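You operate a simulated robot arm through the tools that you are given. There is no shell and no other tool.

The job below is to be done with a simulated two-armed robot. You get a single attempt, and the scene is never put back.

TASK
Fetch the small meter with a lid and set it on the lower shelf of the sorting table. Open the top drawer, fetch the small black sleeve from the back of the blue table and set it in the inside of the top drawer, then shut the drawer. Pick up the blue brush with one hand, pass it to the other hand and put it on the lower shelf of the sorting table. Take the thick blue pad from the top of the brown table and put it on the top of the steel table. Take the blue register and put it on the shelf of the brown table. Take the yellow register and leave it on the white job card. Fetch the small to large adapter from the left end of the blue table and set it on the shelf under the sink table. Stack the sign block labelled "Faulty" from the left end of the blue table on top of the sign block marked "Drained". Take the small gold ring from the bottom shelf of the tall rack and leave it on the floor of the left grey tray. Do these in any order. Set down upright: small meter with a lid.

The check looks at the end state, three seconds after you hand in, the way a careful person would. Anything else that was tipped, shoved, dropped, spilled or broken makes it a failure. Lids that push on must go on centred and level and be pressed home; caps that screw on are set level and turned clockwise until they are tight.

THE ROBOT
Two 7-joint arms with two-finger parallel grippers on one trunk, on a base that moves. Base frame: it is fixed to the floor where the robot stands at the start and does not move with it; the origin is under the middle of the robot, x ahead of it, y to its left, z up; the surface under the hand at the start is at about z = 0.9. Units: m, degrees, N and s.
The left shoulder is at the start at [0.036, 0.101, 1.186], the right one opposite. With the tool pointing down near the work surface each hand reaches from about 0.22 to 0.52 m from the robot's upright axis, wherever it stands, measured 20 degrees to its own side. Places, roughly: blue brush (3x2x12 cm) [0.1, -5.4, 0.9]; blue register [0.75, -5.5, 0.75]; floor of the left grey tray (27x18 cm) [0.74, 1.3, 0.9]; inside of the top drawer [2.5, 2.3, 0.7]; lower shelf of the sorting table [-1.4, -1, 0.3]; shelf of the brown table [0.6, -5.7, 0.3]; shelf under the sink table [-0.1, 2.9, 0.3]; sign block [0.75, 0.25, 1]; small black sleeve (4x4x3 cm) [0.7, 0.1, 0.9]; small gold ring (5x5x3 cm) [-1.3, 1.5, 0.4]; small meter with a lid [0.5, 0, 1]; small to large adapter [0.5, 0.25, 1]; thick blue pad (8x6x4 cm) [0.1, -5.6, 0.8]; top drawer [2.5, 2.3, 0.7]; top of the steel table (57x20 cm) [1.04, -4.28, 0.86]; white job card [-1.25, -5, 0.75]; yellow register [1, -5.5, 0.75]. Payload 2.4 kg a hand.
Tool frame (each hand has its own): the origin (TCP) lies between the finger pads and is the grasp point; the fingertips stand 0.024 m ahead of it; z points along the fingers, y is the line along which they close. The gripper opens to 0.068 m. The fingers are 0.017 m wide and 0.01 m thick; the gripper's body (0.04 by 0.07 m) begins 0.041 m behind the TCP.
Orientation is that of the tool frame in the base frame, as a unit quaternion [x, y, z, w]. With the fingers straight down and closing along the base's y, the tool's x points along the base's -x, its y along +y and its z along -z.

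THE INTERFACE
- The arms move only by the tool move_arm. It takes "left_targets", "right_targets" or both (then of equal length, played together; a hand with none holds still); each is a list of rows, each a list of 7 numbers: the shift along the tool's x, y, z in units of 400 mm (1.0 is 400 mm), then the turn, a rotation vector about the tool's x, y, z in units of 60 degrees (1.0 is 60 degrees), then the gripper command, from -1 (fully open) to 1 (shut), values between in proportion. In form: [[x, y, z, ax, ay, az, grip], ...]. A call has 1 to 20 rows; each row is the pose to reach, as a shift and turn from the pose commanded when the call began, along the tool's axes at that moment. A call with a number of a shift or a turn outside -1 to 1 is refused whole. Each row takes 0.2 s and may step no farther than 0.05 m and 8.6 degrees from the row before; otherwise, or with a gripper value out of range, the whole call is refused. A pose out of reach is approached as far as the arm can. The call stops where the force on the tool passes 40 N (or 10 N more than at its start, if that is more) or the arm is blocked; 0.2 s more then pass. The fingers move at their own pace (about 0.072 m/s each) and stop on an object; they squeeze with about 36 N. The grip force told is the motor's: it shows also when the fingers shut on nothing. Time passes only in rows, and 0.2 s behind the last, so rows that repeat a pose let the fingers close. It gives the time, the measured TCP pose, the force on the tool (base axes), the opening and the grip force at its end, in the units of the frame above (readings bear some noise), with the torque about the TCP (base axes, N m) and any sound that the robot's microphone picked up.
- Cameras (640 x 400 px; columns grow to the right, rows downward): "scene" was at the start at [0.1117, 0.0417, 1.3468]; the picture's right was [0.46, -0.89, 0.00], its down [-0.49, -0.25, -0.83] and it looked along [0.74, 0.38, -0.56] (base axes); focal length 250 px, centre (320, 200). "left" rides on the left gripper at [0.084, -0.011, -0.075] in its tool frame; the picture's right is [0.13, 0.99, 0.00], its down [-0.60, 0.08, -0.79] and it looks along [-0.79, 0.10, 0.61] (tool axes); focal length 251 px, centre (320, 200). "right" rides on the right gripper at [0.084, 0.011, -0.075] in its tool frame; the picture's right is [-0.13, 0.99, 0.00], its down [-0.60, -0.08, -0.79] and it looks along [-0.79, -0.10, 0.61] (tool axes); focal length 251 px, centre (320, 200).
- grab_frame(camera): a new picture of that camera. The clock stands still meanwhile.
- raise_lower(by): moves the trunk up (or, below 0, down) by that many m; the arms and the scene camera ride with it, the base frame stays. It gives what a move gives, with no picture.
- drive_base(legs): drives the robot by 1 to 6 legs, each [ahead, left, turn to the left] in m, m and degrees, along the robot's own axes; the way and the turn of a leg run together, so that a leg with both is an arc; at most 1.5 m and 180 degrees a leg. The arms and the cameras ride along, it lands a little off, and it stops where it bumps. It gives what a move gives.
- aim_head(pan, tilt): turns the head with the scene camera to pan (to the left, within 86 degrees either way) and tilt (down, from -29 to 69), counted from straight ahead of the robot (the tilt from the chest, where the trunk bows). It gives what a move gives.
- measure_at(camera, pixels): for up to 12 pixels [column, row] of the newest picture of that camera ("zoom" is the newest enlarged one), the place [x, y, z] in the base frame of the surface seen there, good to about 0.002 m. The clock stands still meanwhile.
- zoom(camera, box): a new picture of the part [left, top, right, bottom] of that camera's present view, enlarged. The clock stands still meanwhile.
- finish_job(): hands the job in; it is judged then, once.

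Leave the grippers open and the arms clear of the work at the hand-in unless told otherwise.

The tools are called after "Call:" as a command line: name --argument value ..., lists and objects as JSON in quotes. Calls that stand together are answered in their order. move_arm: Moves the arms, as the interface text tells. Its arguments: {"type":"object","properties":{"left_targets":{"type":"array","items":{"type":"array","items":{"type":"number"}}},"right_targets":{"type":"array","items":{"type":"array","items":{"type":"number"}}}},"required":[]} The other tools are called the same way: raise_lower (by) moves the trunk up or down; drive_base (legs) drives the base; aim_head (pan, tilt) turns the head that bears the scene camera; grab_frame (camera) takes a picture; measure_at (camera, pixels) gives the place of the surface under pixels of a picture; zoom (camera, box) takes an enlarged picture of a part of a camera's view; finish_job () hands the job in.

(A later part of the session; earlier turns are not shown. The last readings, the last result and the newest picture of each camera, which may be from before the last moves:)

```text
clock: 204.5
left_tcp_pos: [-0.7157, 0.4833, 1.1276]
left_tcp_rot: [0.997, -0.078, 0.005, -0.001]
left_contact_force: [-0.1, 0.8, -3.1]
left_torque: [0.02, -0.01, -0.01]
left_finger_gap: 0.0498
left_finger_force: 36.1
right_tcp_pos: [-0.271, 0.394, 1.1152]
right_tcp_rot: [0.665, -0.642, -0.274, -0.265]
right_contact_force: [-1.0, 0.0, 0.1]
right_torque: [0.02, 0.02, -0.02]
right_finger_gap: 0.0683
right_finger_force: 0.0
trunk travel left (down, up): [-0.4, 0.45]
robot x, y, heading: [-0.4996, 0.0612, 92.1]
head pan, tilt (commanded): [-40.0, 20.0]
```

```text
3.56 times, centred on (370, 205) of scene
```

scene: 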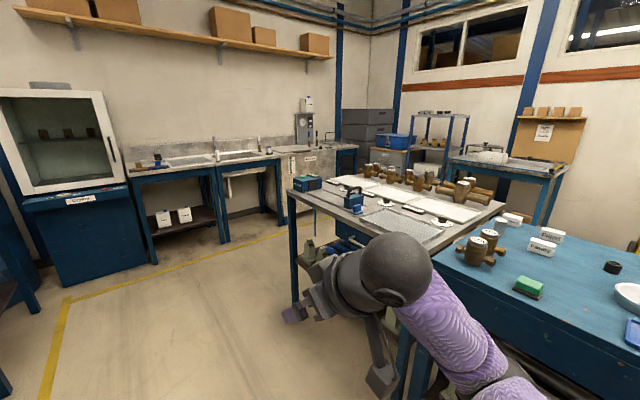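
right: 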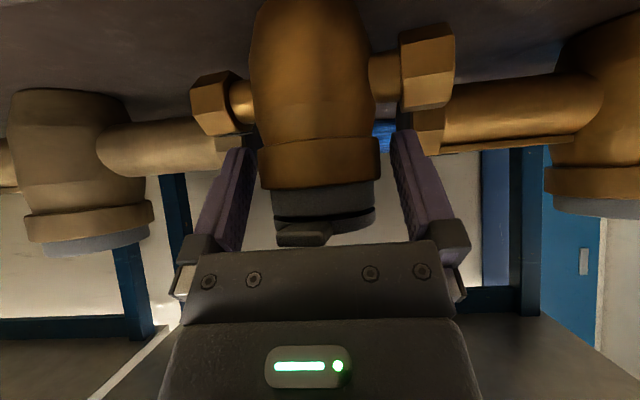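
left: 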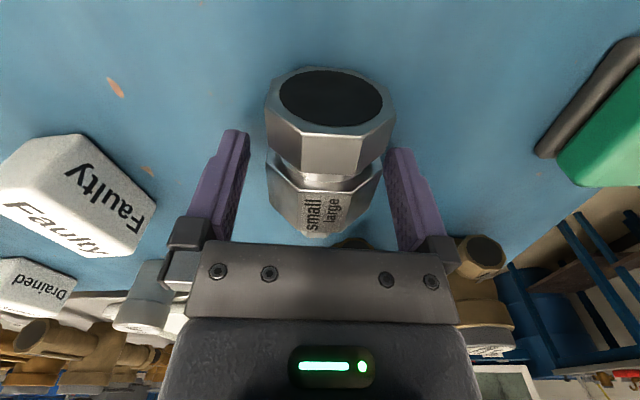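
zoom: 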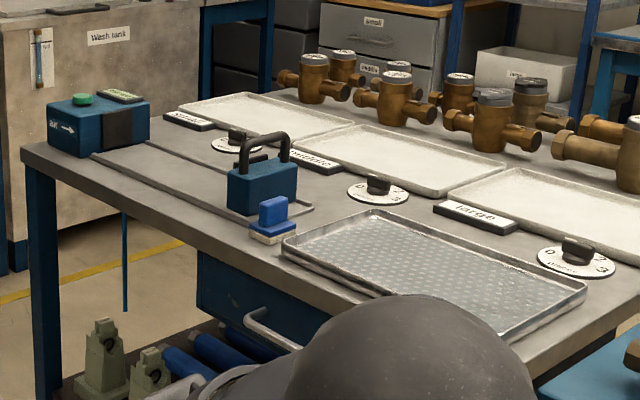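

Grey table ends at y≈1.4; wide gap to the sink table (front y≈2.67). Drive: straighten, go 1.8 m along +y, then strafe right to line up the left hand with x≈0.05.

Call:
drive_base --legs '[[0, 0, -2.1], [1.5, 0, 0], [0.25, 0, 0], [0, -0.76, 0]]'

Call:
raise_lower --by -0.4

Call:
aim_head --pan 15 --tilt 25

Call:
grab_frame --camera "scene"

```text
clock: 217.5
left_tcp_pos: [0.0541, 2.2444, 1.1278]
left_tcp_rot: [0.995, -0.1, 0.006, -0.001]
left_contact_force: [0.0, 0.7, -3.9]
left_torque: [0.02, 0.01, -0.02]
left_finger_gap: 0.0496
left_finger_force: 36.7
right_tcp_pos: [0.4937, 2.137, 1.1146]
right_tcp_rot: [-0.652, 0.655, 0.268, 0.27]
right_contact_force: [-0.5, 0.3, 0.6]
right_torque: [0.02, 0.01, -0.02]
right_finger_gap: 0.0681
right_finger_force: 0.0
trunk travel left (down, up): [-0.4, 0.45]
robot x, y, heading: [0.2508, 1.8156, 89.7]
head pan, tilt (commanded): [-40.0, 20.0]
```

```text
clock: 221.3
left_tcp_pos: [0.0534, 2.2457, 0.7266]
left_tcp_rot: [0.995, -0.1, 0.005, -0.001]
left_contact_force: [0.2, 0.3, -3.1]
left_torque: [0.03, -0.01, 0.01]
left_finger_gap: 0.0498
left_finger_force: 36.2
right_tcp_pos: [0.4933, 2.1765, 0.6198]
right_tcp_rot: [-0.687, 0.691, 0.159, 0.16]
right_contact_force: [0.1, 1.2, 0.1]
right_torque: [0.01, 0.01, -0.02]
right_finger_gap: 0.068
right_finger_force: 0.1
trunk travel left (down, up): [0.0, 0.85]
robot x, y, heading: [0.2548, 1.814, 89.7]
head pan, tilt (commanded): [-40.0, 20.0]
```

```text
clock: 222.5
left_tcp_pos: [0.0539, 2.2461, 0.728]
left_tcp_rot: [0.995, -0.1, 0.005, 0.0]
left_contact_force: [-0.4, -0.3, -3.0]
left_torque: [0.01, -0.01, -0.02]
left_finger_gap: 0.0496
left_finger_force: 36.1
right_tcp_pos: [0.4937, 2.1762, 0.6202]
right_tcp_rot: [-0.687, 0.691, 0.159, 0.159]
right_contact_force: [0.1, 0.2, -0.3]
right_torque: [0.0, -0.01, -0.01]
right_finger_gap: 0.0679
right_finger_force: 0.0
trunk travel left (down, up): [0.0, 0.85]
robot x, y, heading: [0.2507, 1.8152, 89.7]
head pan, tilt (commanded): [15.0, 25.0]
```

```text
taken
```

scene: 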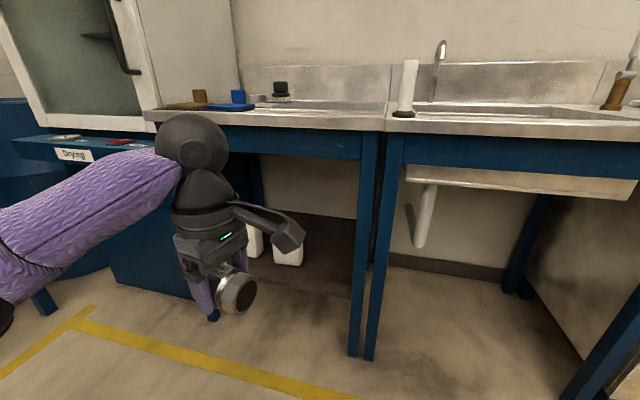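

The left hand holds the adapter in front of the sink table. Measure apron bottom, shelf edge, legs and jugs.

Call:
measure_at --camera "scene" --pixels '[[310, 150], [310, 157], [310, 165], [365, 250], [345, 294], [310, 285], [320, 260], [290, 250], [287, 262], [270, 280], [345, 230], [380, 200]]'

Call:
zoom --camera "scene" --box '[150, 110, 390, 330]'

```text
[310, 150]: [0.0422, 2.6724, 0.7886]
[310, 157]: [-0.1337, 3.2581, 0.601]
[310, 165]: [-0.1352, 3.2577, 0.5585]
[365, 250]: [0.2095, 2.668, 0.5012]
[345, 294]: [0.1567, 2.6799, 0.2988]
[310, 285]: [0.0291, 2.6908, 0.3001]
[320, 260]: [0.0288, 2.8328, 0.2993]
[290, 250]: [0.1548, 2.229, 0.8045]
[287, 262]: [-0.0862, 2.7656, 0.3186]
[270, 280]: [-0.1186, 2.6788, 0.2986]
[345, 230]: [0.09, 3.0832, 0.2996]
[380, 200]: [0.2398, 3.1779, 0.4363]
```

```text
1.82 times, centred on (270, 220) of scene
```

zoom: 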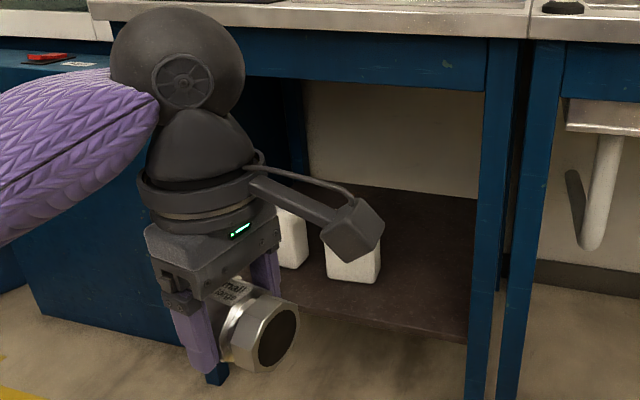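

Apron bottom is at z≈0.78, so there's ample room to place vertically. Lower the left hand by 0.35 m in front of the shelf.

Call:
move_arm --left_targets '[[0, 0, 0.1, 0, 0, 0, 1], [0, 0, 0.2, 0, 0, 0, 1], [0, 0, 0.3, 0, 0, 0, 1], [0, 0, 0.4, 0, 0, 0, 1], [0, 0, 0.5, 0, 0, 0, 1], [0, 0, 0.6, 0, 0, 0, 1], [0, 0, 0.7, 0, 0, 0, 1], [0, 0, 0.8, 0, 0, 0, 1], [0, 0, 0.875, 0, 0, 0, 1], [0, 0, 0.875, 0, 0, 0, 1]]'

Call:
grab_frame --camera "scene"

```text
clock: 224.7
left_tcp_pos: [0.0581, 2.2463, 0.3777]
left_tcp_rot: [0.995, -0.1, 0.006, 0.0]
left_contact_force: [-0.4, -0.4, -3.1]
left_torque: [-0.02, -0.01, 0.02]
left_finger_gap: 0.0496
left_finger_force: 36.5
right_tcp_pos: [0.4937, 2.1761, 0.6202]
right_tcp_rot: [-0.687, 0.691, 0.158, 0.159]
right_contact_force: [0.4, 0.7, 0.3]
right_torque: [0.03, 0.01, -0.02]
right_finger_gap: 0.0682
right_finger_force: 0.0
trunk travel left (down, up): [0.0, 0.85]
robot x, y, heading: [0.2554, 1.816, 89.6]
head pan, tilt (commanded): [15.0, 25.0]
```

```text
taken
```

scene: 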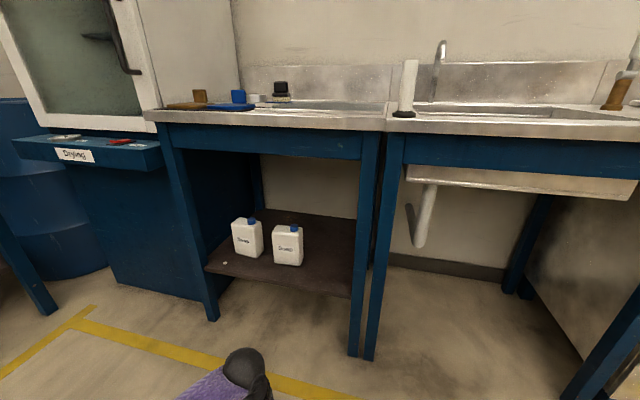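

Now drive 0.43 m toward the shelf (the adapter goes in under the table at z≈0.38).

Call:
drive_base --legs '[[0.2, 0, 0.3], [0.23, 0, 0]]'

Call:
aim_head --pan 20 --tilt 45

Call:
grab_frame --camera "scene"

Call:
grab_frame --camera "left"

```text
clock: 227.7
left_tcp_pos: [0.0529, 2.6719, 0.3784]
left_tcp_rot: [0.995, -0.095, 0.005, 0.0]
left_contact_force: [-0.2, 0.8, -3.0]
left_torque: [0.0, 0.02, -0.01]
left_finger_gap: 0.0496
left_finger_force: 36.6
right_tcp_pos: [0.4897, 2.6072, 0.6186]
right_tcp_rot: [0.691, -0.687, -0.16, -0.159]
right_contact_force: [0.2, 0.2, 0.8]
right_torque: [0.03, -0.01, 0.0]
right_finger_gap: 0.0681
right_finger_force: 0.0
trunk travel left (down, up): [0.0, 0.85]
robot x, y, heading: [0.2535, 2.2475, 90.2]
head pan, tilt (commanded): [15.0, 25.0]
```

```text
clock: 228.5
left_tcp_pos: [0.0536, 2.6734, 0.3783]
left_tcp_rot: [0.996, -0.094, 0.005, 0.0]
left_contact_force: [-0.7, -0.7, -3.0]
left_torque: [0.02, -0.02, 0.01]
left_finger_gap: 0.0499
left_finger_force: 36.2
right_tcp_pos: [0.4904, 2.6071, 0.6203]
right_tcp_rot: [0.691, -0.687, -0.16, -0.159]
right_contact_force: [0.1, 0.0, 0.5]
right_torque: [0.01, 0.0, 0.0]
right_finger_gap: 0.068
right_finger_force: 0.1
trunk travel left (down, up): [0.0, 0.85]
robot x, y, heading: [0.2527, 2.2403, 90.1]
head pan, tilt (commanded): [20.0, 45.0]
```

```text
taken
```

scene: 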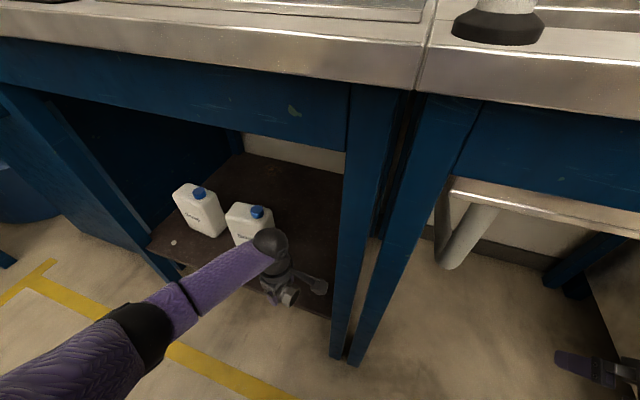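

```text
taken
```

left: 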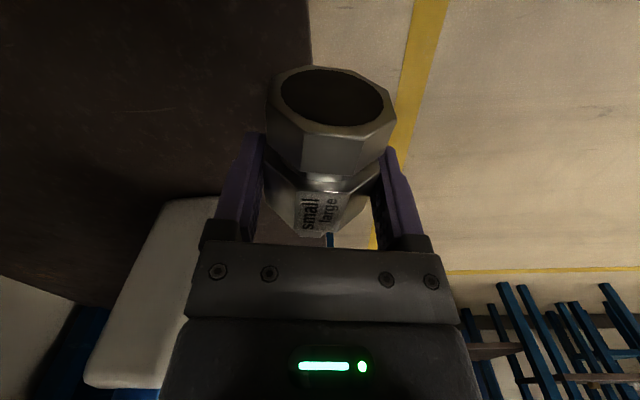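

The adapter is at the shelf edge. The camera arm is close to the right leg, so first shift 3 cm left, then 4.5 cm forward, then down to z≈0.35.

Call:
move_arm --left_targets '[[-0.0735, 0.014, 0, 0, 0, 0, 1], [-0.084, -0.04, 0, 0, 0, 0, 1], [-0.095, -0.096, 0, 0, 0, 0, 1], [-0.095, -0.096, 0.035, 0, 0, 0, 1], [-0.095, -0.096, 0.07, 0, 0, 0, 1], [-0.095, -0.096, 0.07, 0, 0, 0, 1]]'

Call:
zoom --camera "scene" --box '[180, 180, 380, 340]'

Call:
grab_frame --camera "left"

```text
clock: 229.9
left_tcp_pos: [0.0231, 2.7177, 0.3504]
left_tcp_rot: [0.995, -0.096, 0.005, 0.0]
left_contact_force: [-0.2, -0.2, -3.1]
left_torque: [0.01, 0.03, 0.0]
left_finger_gap: 0.0499
left_finger_force: 35.9
right_tcp_pos: [0.4905, 2.6084, 0.62]
right_tcp_rot: [0.691, -0.688, -0.159, -0.158]
right_contact_force: [0.4, -0.3, 0.4]
right_torque: [-0.03, 0.01, 0.0]
right_finger_gap: 0.0682
right_finger_force: 0.1
trunk travel left (down, up): [0.0, 0.85]
robot x, y, heading: [0.2569, 2.2432, 90.3]
head pan, tilt (commanded): [20.0, 45.0]
```

```text
2.50 times, centred on (280, 260) of scene
```

zoom: 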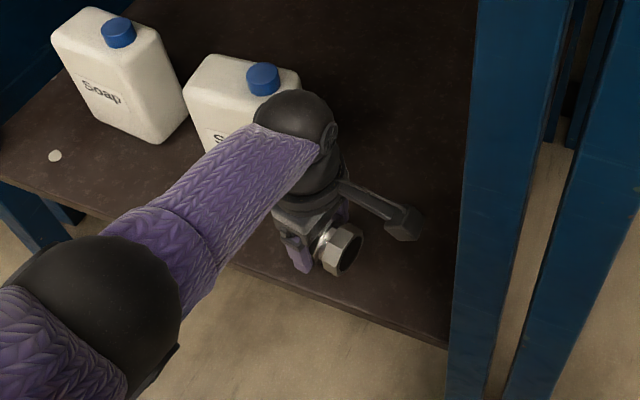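

```text
taken
```

left: 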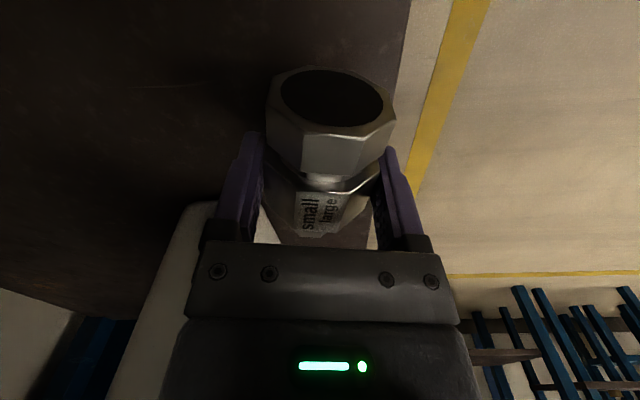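

Good position. Lower in small steps to contact.

Call:
move_arm --left_targets '[[0, 0, 0.012, 0, 0, 0, 1], [0, 0, 0.024, 0, 0, 0, 1], [0, 0, 0.032, 0, 0, 0, 1], [0, 0, 0.037, 0, 0, 0, 1]]'

```text
clock: 230.9
left_tcp_pos: [0.0244, 2.7185, 0.3348]
left_tcp_rot: [0.996, -0.094, 0.006, -0.001]
left_contact_force: [0.1, -0.4, -3.7]
left_torque: [0.01, 0.02, 0.01]
left_finger_gap: 0.0502
left_finger_force: 36.8
right_tcp_pos: [0.4898, 2.6071, 0.6193]
right_tcp_rot: [0.691, -0.687, -0.159, -0.159]
right_contact_force: [-0.5, 0.6, 0.2]
right_torque: [0.0, 0.0, 0.01]
right_finger_gap: 0.0682
right_finger_force: 0.1
trunk travel left (down, up): [0.0, 0.85]
robot x, y, heading: [0.2531, 2.2438, 90.6]
head pan, tilt (commanded): [20.0, 45.0]
```

Call:
move_arm --left_targets '[[0, 0, 0.004, 0, 0, 0, 1], [0, 0, 0.008, 0, 0, 0, 1], [0, 0, 0.011, 0, 0, 0, 1]]'

```text
clock: 231.7
left_tcp_pos: [0.0239, 2.7172, 0.3329]
left_tcp_rot: [0.996, -0.094, 0.004, -0.003]
left_contact_force: [-4.4, 4.6, 22.8]
left_torque: [-0.09, 0.19, -0.03]
left_finger_gap: 0.0499
left_finger_force: 36.1
right_tcp_pos: [0.4909, 2.6054, 0.6197]
right_tcp_rot: [0.691, -0.687, -0.16, -0.158]
right_contact_force: [-0.8, -0.7, -1.3]
right_torque: [-0.01, 0.0, 0.02]
right_finger_gap: 0.0679
right_finger_force: 0.0
trunk travel left (down, up): [0.0, 0.85]
robot x, y, heading: [0.2559, 2.2401, 90.2]
head pan, tilt (commanded): [20.0, 45.0]
```

Contact (+23 N). Open the gripper and rise.

Call:
move_arm --left_targets '[[0, 0, -0.004, 0, 0, 0, 0.3], [0, 0, -0.004, 0, 0, 0, -0.4], [0, 0, -0.004, 0, 0, 0, -1], [0, 0, -0.004, 0, 0, 0, -1], [0, 0, -0.08, 0, 0, 0, -1], [0, 0, -0.16, 0, 0, 0, -1], [0, 0, -0.2, 0, 0, 0, -1]]'

Call:
grab_frame --camera "left"

Call:
zoom --camera "scene" --box '[180, 180, 380, 340]'

```text
clock: 233.3
left_tcp_pos: [0.0232, 2.7178, 0.4132]
left_tcp_rot: [0.995, -0.095, 0.004, -0.001]
left_contact_force: [-0.7, -0.3, 1.1]
left_torque: [-0.05, 0.01, -0.02]
left_finger_gap: 0.0679
left_finger_force: 0.0
right_tcp_pos: [0.4904, 2.6065, 0.6196]
right_tcp_rot: [0.69, -0.687, -0.16, -0.159]
right_contact_force: [0.9, 1.0, -0.3]
right_torque: [-0.01, 0.0, -0.02]
right_finger_gap: 0.0681
right_finger_force: 0.2
trunk travel left (down, up): [0.0, 0.85]
robot x, y, heading: [0.2538, 2.2457, 90.3]
head pan, tilt (commanded): [20.0, 45.0]
```

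```text
taken
```

left: 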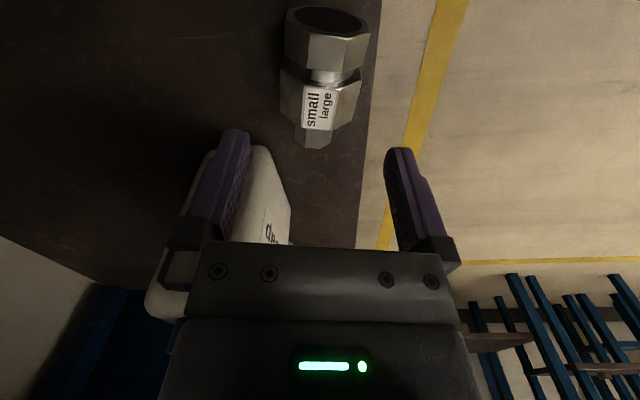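

```text
2.50 times, centred on (280, 260) of scene
```

zoom: 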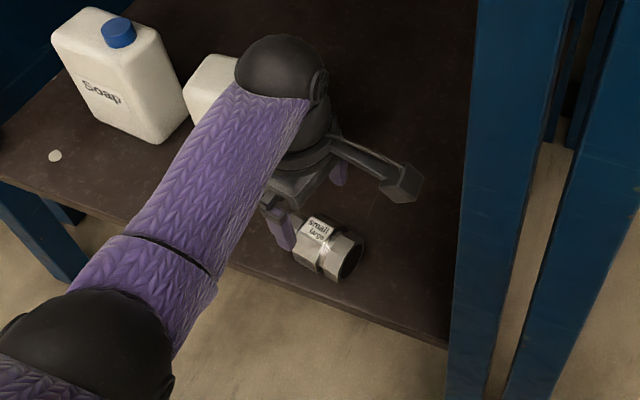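

Adapter rests on the sink shelf, ~1.5 cm inside the edge. Back out 0.45 m, raise the trunk, and then head for the rack.

Call:
drive_base --legs '[[-0.45, 0, 0]]'

Call:
grab_frame --camera "scene"

```text
clock: 236.0
left_tcp_pos: [0.0243, 2.2636, 0.412]
left_tcp_rot: [0.995, -0.095, 0.006, -0.001]
left_contact_force: [0.6, 0.8, 0.5]
left_torque: [-0.02, 0.0, 0.0]
left_finger_gap: 0.068
left_finger_force: 0.0
right_tcp_pos: [0.4915, 2.1544, 0.6197]
right_tcp_rot: [0.69, -0.688, -0.159, -0.159]
right_contact_force: [-0.6, -0.5, -0.4]
right_torque: [0.0, 0.04, 0.0]
right_finger_gap: 0.0679
right_finger_force: 0.0
trunk travel left (down, up): [0.0, 0.85]
robot x, y, heading: [0.2554, 1.7893, 89.9]
head pan, tilt (commanded): [20.0, 45.0]
```

```text
taken
```

scene: 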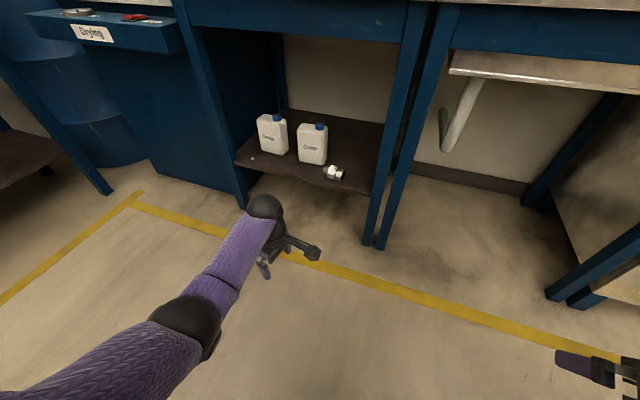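

Adapter sits well. Turn to face the rack (heading 180) and approach to look at it and its neighbours.

Call:
drive_base --legs '[[0, 0, 90], [0.5, 0.2, 0]]'

Call:
raise_lower --by 0.15

Call:
aim_head --pan 0 --tilt 25

Call:
grab_frame --camera "scene"

```text
clock: 243.0
left_tcp_pos: [-0.7017, 1.3171, 0.412]
left_tcp_rot: [0.758, 0.652, 0.003, -0.004]
left_contact_force: [0.7, -0.6, -0.4]
left_torque: [-0.02, 0.02, 0.04]
left_finger_gap: 0.0678
left_finger_force: 0.1
right_tcp_pos: [-0.61, 1.7887, 0.6194]
right_tcp_rot: [0.974, 0.021, -0.225, 0.005]
right_contact_force: [-0.1, 0.6, 0.0]
right_torque: [0.0, 0.0, 0.01]
right_finger_gap: 0.068
right_finger_force: 0.0
trunk travel left (down, up): [0.0, 0.85]
robot x, y, heading: [-0.2329, 1.5675, -177.5]
head pan, tilt (commanded): [20.0, 45.0]
```

```text
clock: 244.8
left_tcp_pos: [-0.7008, 1.3185, 0.5614]
left_tcp_rot: [0.758, 0.652, 0.003, -0.004]
left_contact_force: [0.7, -0.5, 0.4]
left_torque: [0.01, -0.03, -0.01]
left_finger_gap: 0.0681
left_finger_force: 0.1
right_tcp_pos: [-0.6083, 1.7881, 0.769]
right_tcp_rot: [0.974, 0.022, -0.224, 0.004]
right_contact_force: [0.3, -0.1, -0.9]
right_torque: [-0.03, 0.01, 0.04]
right_finger_gap: 0.068
right_finger_force: 0.0
trunk travel left (down, up): [-0.15, 0.7]
robot x, y, heading: [-0.2352, 1.567, -177.5]
head pan, tilt (commanded): [20.0, 45.0]
```

```text
clock: 245.6
left_tcp_pos: [-0.7009, 1.3165, 0.5622]
left_tcp_rot: [0.758, 0.652, 0.004, -0.004]
left_contact_force: [0.4, -0.7, 0.2]
left_torque: [0.0, 0.0, 0.02]
left_finger_gap: 0.0678
left_finger_force: 0.0
right_tcp_pos: [-0.6107, 1.7891, 0.7687]
right_tcp_rot: [0.974, 0.021, -0.224, 0.005]
right_contact_force: [-0.1, -0.2, 0.1]
right_torque: [0.01, 0.03, -0.02]
right_finger_gap: 0.068
right_finger_force: 0.0
trunk travel left (down, up): [-0.15, 0.7]
robot x, y, heading: [-0.2359, 1.5671, -177.6]
head pan, tilt (commanded): [0.0, 25.0]
```

```text
taken
```

scene: 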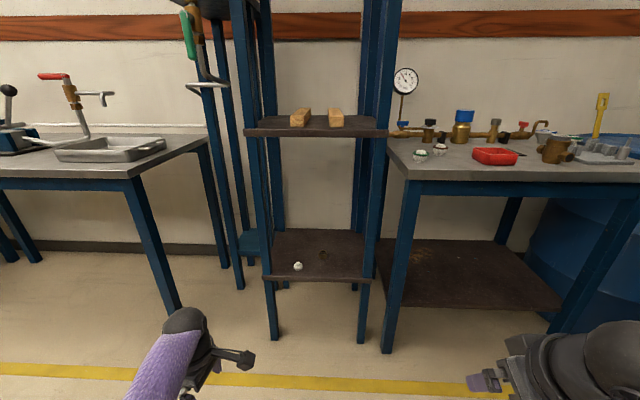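

Measure the neighbouring tables' corners, rack legs and the shelf.

Call:
measure_at --camera "scene" --pixels '[[130, 180], [165, 280], [205, 145], [397, 170], [395, 300], [270, 300], [365, 300], [298, 266], [323, 254], [315, 282], [215, 240], [620, 165]]'

Call:
zoom --camera "scene" --box '[250, 210, 400, 300]'

```text
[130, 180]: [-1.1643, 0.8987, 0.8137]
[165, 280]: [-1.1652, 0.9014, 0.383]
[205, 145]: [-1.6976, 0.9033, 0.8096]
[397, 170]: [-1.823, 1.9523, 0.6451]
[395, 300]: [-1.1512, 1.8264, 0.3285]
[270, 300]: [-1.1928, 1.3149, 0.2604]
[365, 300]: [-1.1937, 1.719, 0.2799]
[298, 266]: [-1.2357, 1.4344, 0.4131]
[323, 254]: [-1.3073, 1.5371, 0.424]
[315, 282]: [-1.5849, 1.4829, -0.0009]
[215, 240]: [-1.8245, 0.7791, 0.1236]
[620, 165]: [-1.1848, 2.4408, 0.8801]
```

```text
4.27 times, centred on (325, 255) of scene
```

zoom: 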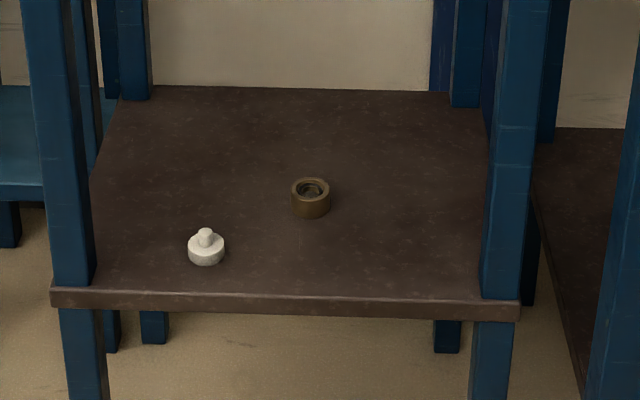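

I'll use the right hand (already tilted ~26°) for the ring. First square up the left hand: turn it back by 79° in two calls while pulling it in 15 cm.

Call:
move_arm --left_targets '[[0.01, 0.0625, 0, 0, 0, 0.11, -1], [0.02, 0.125, 0, 0, 0, 0.22, -1], [0.03, 0.1875, 0, 0, 0, 0.33, -1], [0.04, 0.25, 0, 0, 0, 0.44, -1], [0.05, 0.3125, 0, 0, 0, 0.55, -1], [0.056, 0.375, 0, 0, 0, 0.66, -1]]'

Call:
move_arm --left_targets '[[0, 0, 0, 0, 0, 0.11, -1], [0, 0, 0, 0, 0, 0.22, -1], [0, 0, 0, 0, 0, 0.33, -1], [0, 0, 0, 0, 0, 0.44, -1], [0, 0, 0, 0, 0, 0.55, -1], [0, 0, 0, 0, 0, 0.65, -1]]'

Call:
drive_base --legs '[[0, 0, -2.4], [0.25, 0.27, 0]]'

```text
clock: 247.0
left_tcp_pos: [-0.5486, 1.3165, 0.5629]
left_tcp_rot: [0.935, 0.356, 0.002, -0.005]
left_contact_force: [0.6, 0.2, 0.9]
left_torque: [0.01, -0.01, 0.0]
left_finger_gap: 0.0681
left_finger_force: 0.0
right_tcp_pos: [-0.6089, 1.7878, 0.7696]
right_tcp_rot: [0.974, 0.022, -0.224, 0.006]
right_contact_force: [-0.3, -0.1, -0.2]
right_torque: [-0.01, 0.05, 0.01]
right_finger_gap: 0.068
right_finger_force: 0.1
trunk travel left (down, up): [-0.15, 0.7]
robot x, y, heading: [-0.2351, 1.5676, -177.8]
head pan, tilt (commanded): [0.0, 25.0]
```

```text
clock: 248.4
left_tcp_pos: [-0.5499, 1.3168, 0.5605]
left_tcp_rot: [1.0, 0.023, 0.001, -0.005]
left_contact_force: [-0.2, -1.2, 0.4]
left_torque: [-0.02, -0.03, -0.01]
left_finger_gap: 0.068
left_finger_force: 0.1
right_tcp_pos: [-0.6096, 1.79, 0.7704]
right_tcp_rot: [0.974, 0.021, -0.226, 0.005]
right_contact_force: [0.6, -0.7, -0.8]
right_torque: [-0.01, -0.02, 0.0]
right_finger_gap: 0.0678
right_finger_force: 0.0
trunk travel left (down, up): [-0.15, 0.7]
robot x, y, heading: [-0.2362, 1.5652, -177.7]
head pan, tilt (commanded): [0.0, 25.0]
```

```text
clock: 251.1
left_tcp_pos: [-0.8076, 1.0656, 0.5621]
left_tcp_rot: [1.0, 0.0, 0.0, -0.005]
left_contact_force: [0.8, -1.4, 0.2]
left_torque: [-0.01, -0.01, 0.01]
left_finger_gap: 0.0679
left_finger_force: 0.1
right_tcp_pos: [-0.847, 1.5398, 0.7693]
right_tcp_rot: [0.974, -0.002, -0.225, 0.0]
right_contact_force: [-0.8, 1.1, 0.3]
right_torque: [-0.01, 0.04, 0.0]
right_finger_gap: 0.0682
right_finger_force: 0.1
trunk travel left (down, up): [-0.15, 0.7]
robot x, y, heading: [-0.4813, 1.2979, 179.5]
head pan, tilt (commanded): [0.0, 25.0]
```

Aligned (y≈1.54). Lower the trunk 0.15 m, then the right hand to z≈0.49.

Call:
raise_lower --by -0.15

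Call:
move_arm --right_targets '[[0.007, 0, 0.09, 0, 0, 0, -1], [0.015, 0, 0.18, 0, 0, 0, -1], [0.022, 0, 0.27, 0, 0, 0, -1], [0.03, 0, 0.3465, 0, 0, 0, -1], [0.03, 0, 0.3465, 0, 0, 0, -1]]'

Call:
aim_head --pan -15 --tilt 30

Call:
grab_frame --camera "scene"

Call:
grab_frame --camera "right"

```text
clock: 252.9
left_tcp_pos: [-0.8087, 1.0673, 0.4122]
left_tcp_rot: [1.0, 0.0, -0.001, -0.005]
left_contact_force: [0.3, 0.6, -0.2]
left_torque: [0.0, 0.01, 0.01]
left_finger_gap: 0.0682
left_finger_force: 0.1
right_tcp_pos: [-0.8452, 1.5395, 0.6199]
right_tcp_rot: [0.974, -0.002, -0.226, 0.0]
right_contact_force: [0.2, -0.2, 0.4]
right_torque: [-0.01, -0.03, 0.0]
right_finger_gap: 0.0679
right_finger_force: 0.1
trunk travel left (down, up): [0.0, 0.85]
robot x, y, heading: [-0.4835, 1.3005, 179.5]
head pan, tilt (commanded): [0.0, 25.0]
```

```text
clock: 254.1
left_tcp_pos: [-0.8088, 1.066, 0.4111]
left_tcp_rot: [1.0, 0.0, -0.001, -0.005]
left_contact_force: [0.4, -0.2, -0.2]
left_torque: [-0.01, 0.0, 0.0]
left_finger_gap: 0.0682
left_finger_force: 0.0
right_tcp_pos: [-0.8949, 1.5394, 0.4884]
right_tcp_rot: [0.974, -0.001, -0.225, 0.0]
right_contact_force: [-0.2, 1.2, -0.6]
right_torque: [0.02, -0.02, -0.02]
right_finger_gap: 0.0679
right_finger_force: 0.0
trunk travel left (down, up): [0.0, 0.85]
robot x, y, heading: [-0.4815, 1.2989, 179.7]
head pan, tilt (commanded): [0.0, 25.0]
```

```text
clock: 254.9
left_tcp_pos: [-0.8087, 1.0656, 0.4114]
left_tcp_rot: [1.0, 0.0, 0.001, -0.006]
left_contact_force: [0.2, 0.3, 0.3]
left_torque: [0.03, 0.01, 0.01]
left_finger_gap: 0.0682
left_finger_force: 0.0
right_tcp_pos: [-0.8954, 1.538, 0.4903]
right_tcp_rot: [0.974, -0.002, -0.224, 0.0]
right_contact_force: [1.0, 0.4, 0.2]
right_torque: [0.0, 0.01, -0.03]
right_finger_gap: 0.0679
right_finger_force: 0.0
trunk travel left (down, up): [0.0, 0.85]
robot x, y, heading: [-0.4838, 1.2994, 179.5]
head pan, tilt (commanded): [-15.0, 30.0]
```

```text
taken
```

scene: 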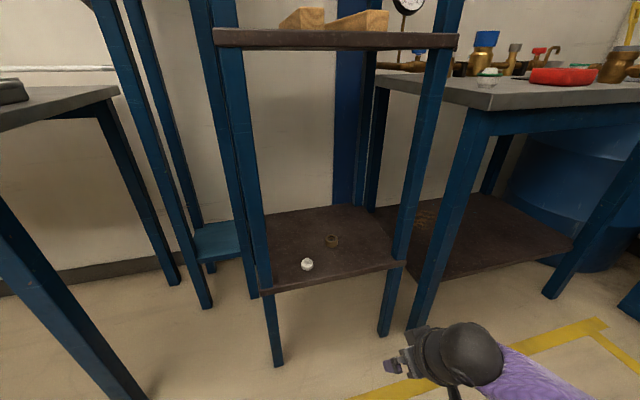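

```text
taken
```

right: 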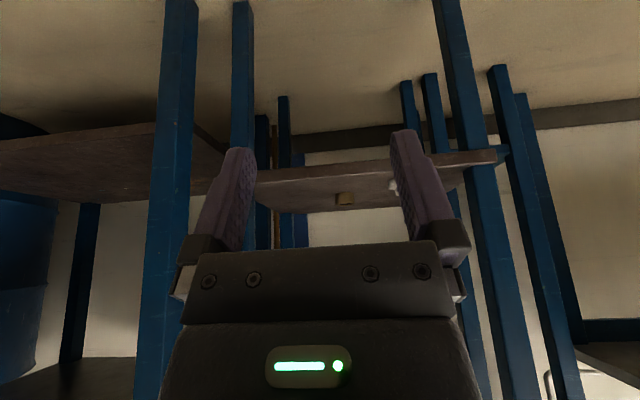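

The rack and ring are straight ahead of the right hand. Drive ahead 0.25 m, then check the left elbow's clearance to the leak-test table.

Call:
drive_base --legs '[[0.25, 0, 0.4]]'

Call:
aim_head --pan 50 --tilt 45

Call:
grab_frame --camera "scene"

Call:
grab_frame --camera "right"

```text
clock: 256.7
left_tcp_pos: [-1.061, 1.0637, 0.4122]
left_tcp_rot: [1.0, 0.002, 0.0, -0.005]
left_contact_force: [-1.4, 1.0, -0.1]
left_torque: [0.02, 0.01, 0.01]
left_finger_gap: 0.0683
left_finger_force: 0.1
right_tcp_pos: [-1.1516, 1.5364, 0.49]
right_tcp_rot: [0.974, 0.001, -0.225, 0.0]
right_contact_force: [0.6, -0.3, 0.7]
right_torque: [-0.01, 0.0, 0.02]
right_finger_gap: 0.068
right_finger_force: 0.0
trunk travel left (down, up): [0.0, 0.85]
robot x, y, heading: [-0.7398, 1.3008, -180.1]
head pan, tilt (commanded): [-15.0, 30.0]
```

```text
clock: 258.1
left_tcp_pos: [-1.0607, 1.0633, 0.4117]
left_tcp_rot: [1.0, 0.004, 0.001, -0.005]
left_contact_force: [0.6, 0.0, -0.5]
left_torque: [0.03, 0.01, 0.04]
left_finger_gap: 0.0681
left_finger_force: 0.0
right_tcp_pos: [-1.1498, 1.5364, 0.4897]
right_tcp_rot: [0.974, 0.001, -0.226, 0.001]
right_contact_force: [-1.4, -0.2, -0.1]
right_torque: [-0.02, -0.01, 0.0]
right_finger_gap: 0.0682
right_finger_force: 0.1
trunk travel left (down, up): [0.0, 0.85]
robot x, y, heading: [-0.7361, 1.2992, -180.0]
head pan, tilt (commanded): [50.0, 45.0]
```

```text
taken
```

scene: 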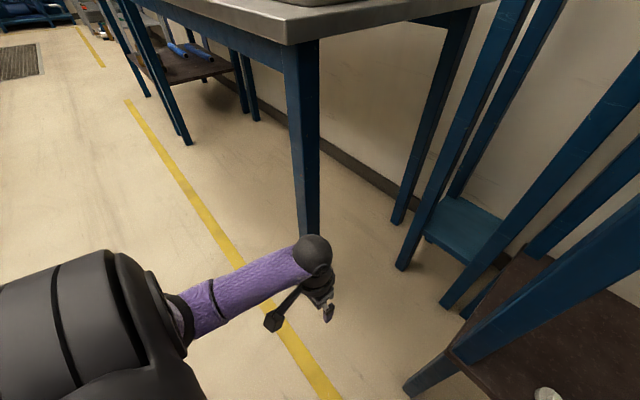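

```text
taken
```

right: 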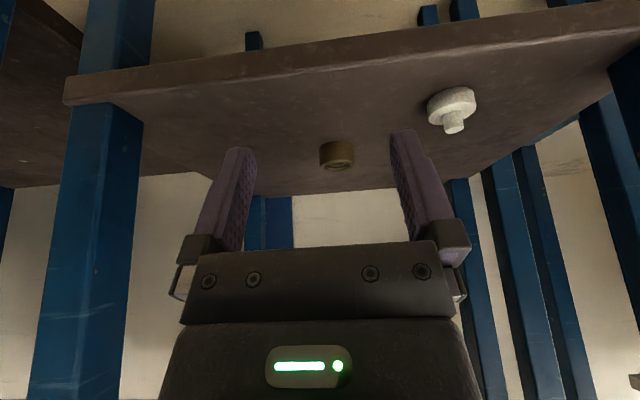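

Left arm is clear. Measure the ring with the right camera now.

Call:
measure_at --camera "right" --pixels '[[337, 150], [322, 152], [353, 152], [337, 165], [325, 163], [350, 163], [337, 143], [452, 105]]'

Call:
zoom --camera "right" --box '[280, 110, 400, 190]'

```text
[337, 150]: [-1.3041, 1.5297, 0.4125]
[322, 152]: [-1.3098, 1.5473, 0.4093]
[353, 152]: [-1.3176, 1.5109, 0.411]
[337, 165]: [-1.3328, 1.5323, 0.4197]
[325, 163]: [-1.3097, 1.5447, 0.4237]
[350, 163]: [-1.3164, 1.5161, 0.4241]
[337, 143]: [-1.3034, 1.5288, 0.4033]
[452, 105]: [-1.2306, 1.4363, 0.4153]
```

```text
5.00 times, centred on (340, 150) of right
```

zoom: 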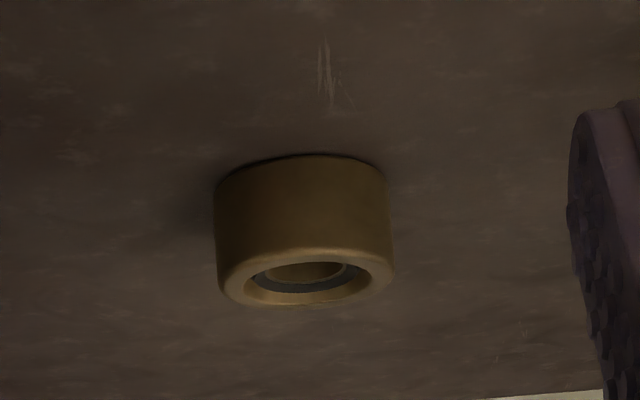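

Ring centre ≈(-1.324,1.529). Drive a further 0.12 m.

Call:
drive_base --legs '[[0.12, 0, 0]]'

Call:
grab_frame --camera "right"

```text
clock: 259.3
left_tcp_pos: [-1.1804, 1.0622, 0.4122]
left_tcp_rot: [1.0, 0.003, 0.0, -0.005]
left_contact_force: [0.4, -0.4, 0.5]
left_torque: [0.02, 0.0, 0.04]
left_finger_gap: 0.0682
left_finger_force: 0.0
right_tcp_pos: [-1.2712, 1.5355, 0.4894]
right_tcp_rot: [0.974, 0.002, -0.225, 0.0]
right_contact_force: [0.1, 0.6, 0.1]
right_torque: [0.03, 0.01, 0.0]
right_finger_gap: 0.0682
right_finger_force: 0.0
trunk travel left (down, up): [0.0, 0.85]
robot x, y, heading: [-0.86, 1.299, -179.9]
head pan, tilt (commanded): [50.0, 45.0]
```

```text
taken
```

right: 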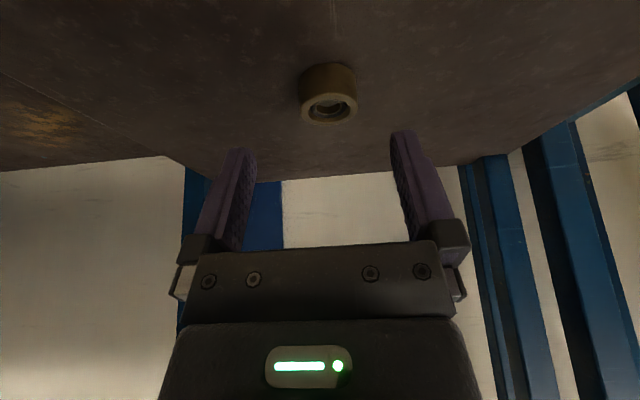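

Move to the ring: 4.5 cm forward, 6.1 cm down, small sideways correction.

Call:
move_arm --right_targets '[[-0.012, 0.007, 0.06, 0, 0, 0, -1], [-0.023, 0.014, 0.12, 0, 0, 0, -1], [-0.03, 0.014, 0.165, 0, 0, 0, -1], [-0.033, 0.014, 0.187, 0, 0, 0, -1], [-0.033, 0.014, 0.187, 0, 0, 0, -1]]'

Call:
grab_frame --camera "right"

```text
clock: 260.5
left_tcp_pos: [-1.1805, 1.0635, 0.4114]
left_tcp_rot: [1.0, 0.003, 0.0, -0.006]
left_contact_force: [-0.6, 0.5, -0.1]
left_torque: [-0.01, 0.0, 0.0]
left_finger_gap: 0.0679
left_finger_force: 0.1
right_tcp_pos: [-1.3146, 1.5319, 0.4306]
right_tcp_rot: [0.974, 0.002, -0.225, 0.0]
right_contact_force: [-0.4, -0.1, -0.3]
right_torque: [0.03, 0.02, 0.0]
right_finger_gap: 0.0681
right_finger_force: 0.0
trunk travel left (down, up): [0.0, 0.85]
robot x, y, heading: [-0.8583, 1.3037, -180.1]
head pan, tilt (commanded): [50.0, 45.0]
```

```text
taken
```

right: 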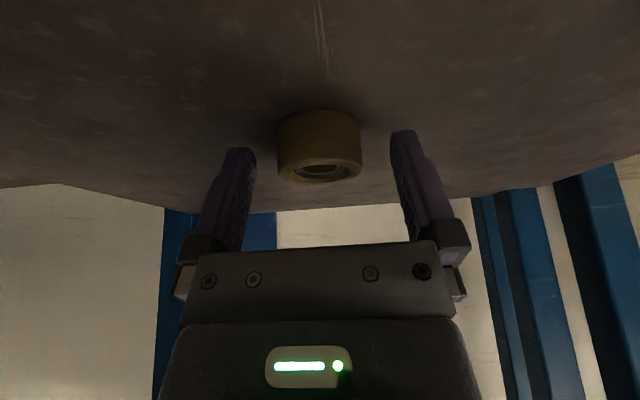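

Ring is between the fingertips. Nudge 6 mm forward and 2 mm down, then close.

Call:
move_arm --right_targets '[[-0.011, 0, 0.011, 0, 0, 0, -1], [-0.011, 0, 0.011, 0, 0, 0, 0.2], [-0.011, 0, 0.011, 0, 0, 0, 1], [-0.011, 0, 0.011, 0, 0, 0, 1], [-0.011, 0, 0.011, 0, 0, 0, 1], [-0.011, 0, 0.011, 0, 0, 0, 1]]'

Call:
grab_frame --camera "right"

```text
clock: 261.9
left_tcp_pos: [-1.1806, 1.0629, 0.4112]
left_tcp_rot: [1.0, 0.003, 0.0, -0.004]
left_contact_force: [0.5, -0.7, 1.0]
left_torque: [-0.02, 0.0, 0.03]
left_finger_gap: 0.0681
left_finger_force: 0.1
right_tcp_pos: [-1.3218, 1.5307, 0.4285]
right_tcp_rot: [0.974, 0.001, -0.225, 0.0]
right_contact_force: [-0.6, 0.2, 2.0]
right_torque: [-0.02, 0.03, -0.01]
right_finger_gap: 0.0411
right_finger_force: 36.0
trunk travel left (down, up): [0.0, 0.85]
robot x, y, heading: [-0.8574, 1.3002, -180.2]
head pan, tilt (commanded): [50.0, 45.0]
```

```text
taken
```

right: 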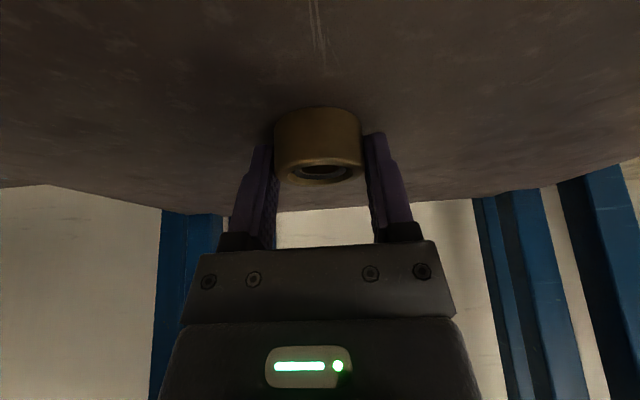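

Gripped (0.041 m). Lift 5 cm and check it comes along.

Call:
move_arm --right_targets '[[-0.01, 0, -0.02, 0, 0, 0, 1], [-0.025, 0, -0.05, 0, 0, 0, 1], [-0.04, 0, -0.082, 0, 0, 0, 1], [-0.055, 0, -0.112, 0, 0, 0, 1], [-0.055, 0, -0.112, 0, 0, 0, 1]]'

Call:
grab_frame --camera "right"

```text
clock: 263.1
left_tcp_pos: [-1.18, 1.0647, 0.4127]
left_tcp_rot: [1.0, 0.004, 0.0, -0.005]
left_contact_force: [0.4, -0.1, 0.0]
left_torque: [0.01, 0.01, -0.03]
left_finger_gap: 0.0679
left_finger_force: 0.1
right_tcp_pos: [-1.3209, 1.53, 0.4766]
right_tcp_rot: [0.974, 0.003, -0.225, 0.001]
right_contact_force: [-0.1, -0.8, -1.2]
right_torque: [0.01, 0.0, 0.03]
right_finger_gap: 0.041
right_finger_force: 35.7
trunk travel left (down, up): [0.0, 0.85]
robot x, y, heading: [-0.8574, 1.3012, -179.5]
head pan, tilt (commanded): [50.0, 45.0]
```

```text
taken
```

right: 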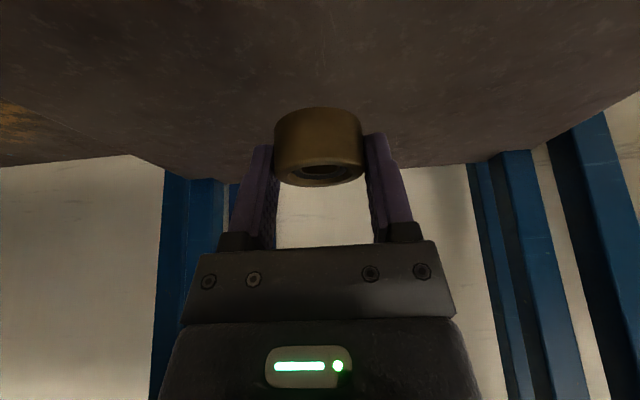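

Ring is held. Back out, raise the trunk, and drive round to the left end of the grey table, facing -y.

Call:
drive_base --legs '[[-0.5, 0, 0]]'

Call:
raise_lower --by 0.4

Call:
move_arm --right_targets '[[-0.04, 0, -0.08, 0, 0, 0, 1], [-0.08, 0, -0.16, 0, 0, 0, 1], [-0.12, 0, -0.24, 0, 0, 0, 1], [-0.16, 0, -0.33, 0, 0, 0, 1], [-0.2, 0, -0.41, 0, 0, 0, 1]]' --left_targets '[[0, 0, -0.1, 0, 0, 0, -1], [0, 0, -0.2, 0, 0, 0, -1], [0, 0, -0.3, 0, 0, 0, -1], [0, 0, -0.4, 0, 0, 0, -1], [0, 0, -0.5, 0, 0, 0, -1]]'

Call:
drive_base --legs '[[0, -0.6, 0], [0, 0, 90], [0, 1.3, 0]]'

Call:
aim_head --pan -10 --tilt 45

Call:
grab_frame --camera "scene"

```text
clock: 266.0
left_tcp_pos: [-0.689, 1.0644, 0.4113]
left_tcp_rot: [1.0, 0.0, 0.0, -0.004]
left_contact_force: [0.3, -0.3, 0.1]
left_torque: [0.04, 0.01, 0.0]
left_finger_gap: 0.0678
left_finger_force: 0.0
right_tcp_pos: [-0.825, 1.533, 0.4756]
right_tcp_rot: [0.974, -0.003, -0.225, 0.0]
right_contact_force: [-0.4, -0.5, -1.2]
right_torque: [0.02, -0.01, 0.02]
right_finger_gap: 0.041
right_finger_force: 36.5
trunk travel left (down, up): [0.0, 0.85]
robot x, y, heading: [-0.3638, 1.2987, 179.5]
head pan, tilt (commanded): [50.0, 45.0]
```

```text
clock: 269.9
left_tcp_pos: [-0.6883, 1.0649, 0.8112]
left_tcp_rot: [1.0, 0.0, -0.001, -0.005]
left_contact_force: [0.2, -0.8, -0.6]
left_torque: [0.01, -0.02, -0.01]
left_finger_gap: 0.0681
left_finger_force: 0.1
right_tcp_pos: [-0.8248, 1.5341, 0.8762]
right_tcp_rot: [0.974, -0.002, -0.225, 0.0]
right_contact_force: [0.6, 0.5, -1.3]
right_torque: [-0.01, 0.0, 0.01]
right_finger_gap: 0.0407
right_finger_force: 35.9
trunk travel left (down, up): [-0.4, 0.45]
robot x, y, heading: [-0.3593, 1.3001, 179.8]
head pan, tilt (commanded): [50.0, 45.0]
```

```text
clock: 271.1
left_tcp_pos: [-0.6885, 1.0637, 1.0105]
left_tcp_rot: [1.0, 0.0, 0.0, -0.004]
left_contact_force: [0.2, 0.1, -0.9]
left_torque: [0.0, 0.01, -0.01]
left_finger_gap: 0.0679
left_finger_force: 0.0
right_tcp_pos: [-0.8244, 1.5341, 1.0604]
right_tcp_rot: [0.974, -0.003, -0.225, -0.001]
right_contact_force: [1.0, 0.7, -1.7]
right_torque: [0.0, -0.03, -0.02]
right_finger_gap: 0.041
right_finger_force: 36.4
trunk travel left (down, up): [-0.4, 0.45]
robot x, y, heading: [-0.3611, 1.2973, 179.5]
head pan, tilt (commanded): [50.0, 45.0]
```

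```text
clock: 284.2
left_tcp_pos: [1.1402, 1.5816, 1.0107]
left_tcp_rot: [0.701, 0.714, -0.004, -0.004]
left_contact_force: [0.7, -0.6, 1.1]
left_torque: [-0.03, 0.01, 0.0]
left_finger_gap: 0.0681
left_finger_force: 0.0
right_tcp_pos: [0.6732, 1.4386, 1.0593]
right_tcp_rot: [0.684, 0.694, -0.158, 0.161]
right_contact_force: [0.1, -0.7, -1.3]
right_torque: [0.01, 0.0, -0.05]
right_finger_gap: 0.0406
right_finger_force: 36.3
trunk travel left (down, up): [-0.4, 0.45]
robot x, y, heading: [0.8977, 1.9059, -89.5]
head pan, tilt (commanded): [50.0, 45.0]
```

```text
clock: 285.5
left_tcp_pos: [1.1404, 1.5817, 1.0105]
left_tcp_rot: [0.701, 0.713, -0.004, -0.004]
left_contact_force: [0.0, 1.1, 0.0]
left_torque: [-0.03, 0.03, 0.01]
left_finger_gap: 0.0677
left_finger_force: 0.1
right_tcp_pos: [0.6722, 1.4363, 1.0599]
right_tcp_rot: [0.685, 0.694, -0.157, 0.16]
right_contact_force: [-1.0, -0.6, -1.4]
right_torque: [0.0, -0.01, 0.01]
right_finger_gap: 0.041
right_finger_force: 35.5
trunk travel left (down, up): [-0.4, 0.45]
robot x, y, heading: [0.9001, 1.905, -89.4]
head pan, tilt (commanded): [-10.0, 45.0]
```

```text
taken
```

scene: 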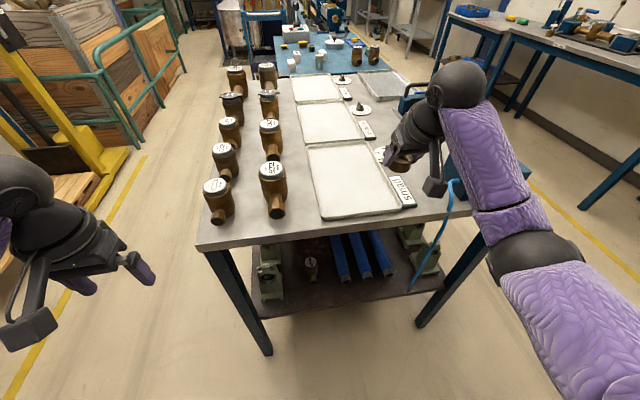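

The left (nearest here) grey tray, labelled "small", lies at (355,180). Measure its corners and floor.

Call:
measure_at --camera "scene" --pixels '[[308, 147], [374, 143], [323, 218], [400, 210], [350, 180], [330, 190], [380, 190], [345, 205], [270, 215], [215, 215], [340, 225], [405, 195]]'

Call:
zoom --camera "scene" --box '[260, 120, 460, 240]'

```text
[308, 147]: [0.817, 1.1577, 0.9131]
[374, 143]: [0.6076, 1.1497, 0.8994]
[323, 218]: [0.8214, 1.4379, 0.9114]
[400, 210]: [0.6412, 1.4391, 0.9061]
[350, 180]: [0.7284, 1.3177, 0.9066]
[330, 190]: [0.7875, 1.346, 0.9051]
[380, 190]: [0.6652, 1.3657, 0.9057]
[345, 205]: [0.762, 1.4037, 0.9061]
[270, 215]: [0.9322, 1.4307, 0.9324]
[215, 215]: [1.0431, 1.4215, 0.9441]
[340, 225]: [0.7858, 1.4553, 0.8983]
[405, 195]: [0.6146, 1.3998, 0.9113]
```

```text
3.20 times, centred on (360, 180) of scene
```

zoom: 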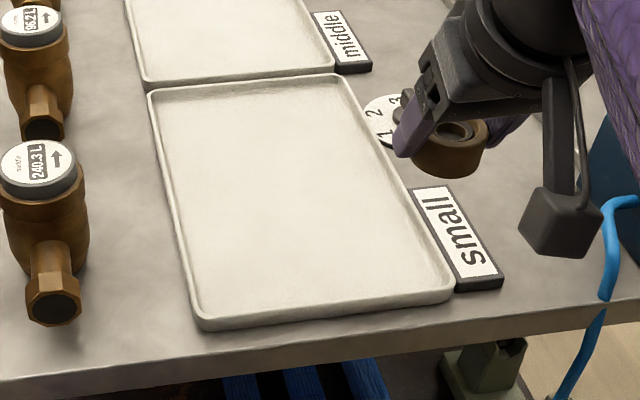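

Tray floor z=0.906, x 0.64–0.82, y 1.16–1.44. Shift the base 6 cm left and 11 cm ahead so that the ring is over (0.735,1.32).

Call:
drive_base --legs '[[0.11, 0.063, -0.6]]'

Call:
zoom --camera "scene" --box '[240, 100, 460, 260]'

```text
clock: 286.8
left_tcp_pos: [1.2019, 1.4704, 1.0112]
left_tcp_rot: [0.705, 0.71, -0.004, -0.003]
left_contact_force: [0.5, -0.2, 1.1]
left_torque: [-0.03, 0.0, -0.03]
left_finger_gap: 0.0678
left_finger_force: 0.0
right_tcp_pos: [0.7332, 1.3315, 1.0595]
right_tcp_rot: [0.688, 0.69, -0.159, 0.16]
right_contact_force: [0.6, 0.0, -1.2]
right_torque: [0.01, -0.01, -0.01]
right_finger_gap: 0.0411
right_finger_force: 35.9
trunk travel left (down, up): [-0.4, 0.45]
robot x, y, heading: [0.9606, 1.7979, -89.9]
head pan, tilt (commanded): [-10.0, 45.0]
```

```text
2.50 times, centred on (350, 180) of scene
```

zoom: 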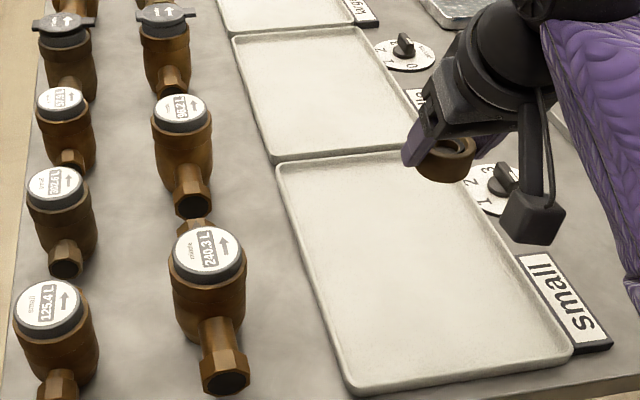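

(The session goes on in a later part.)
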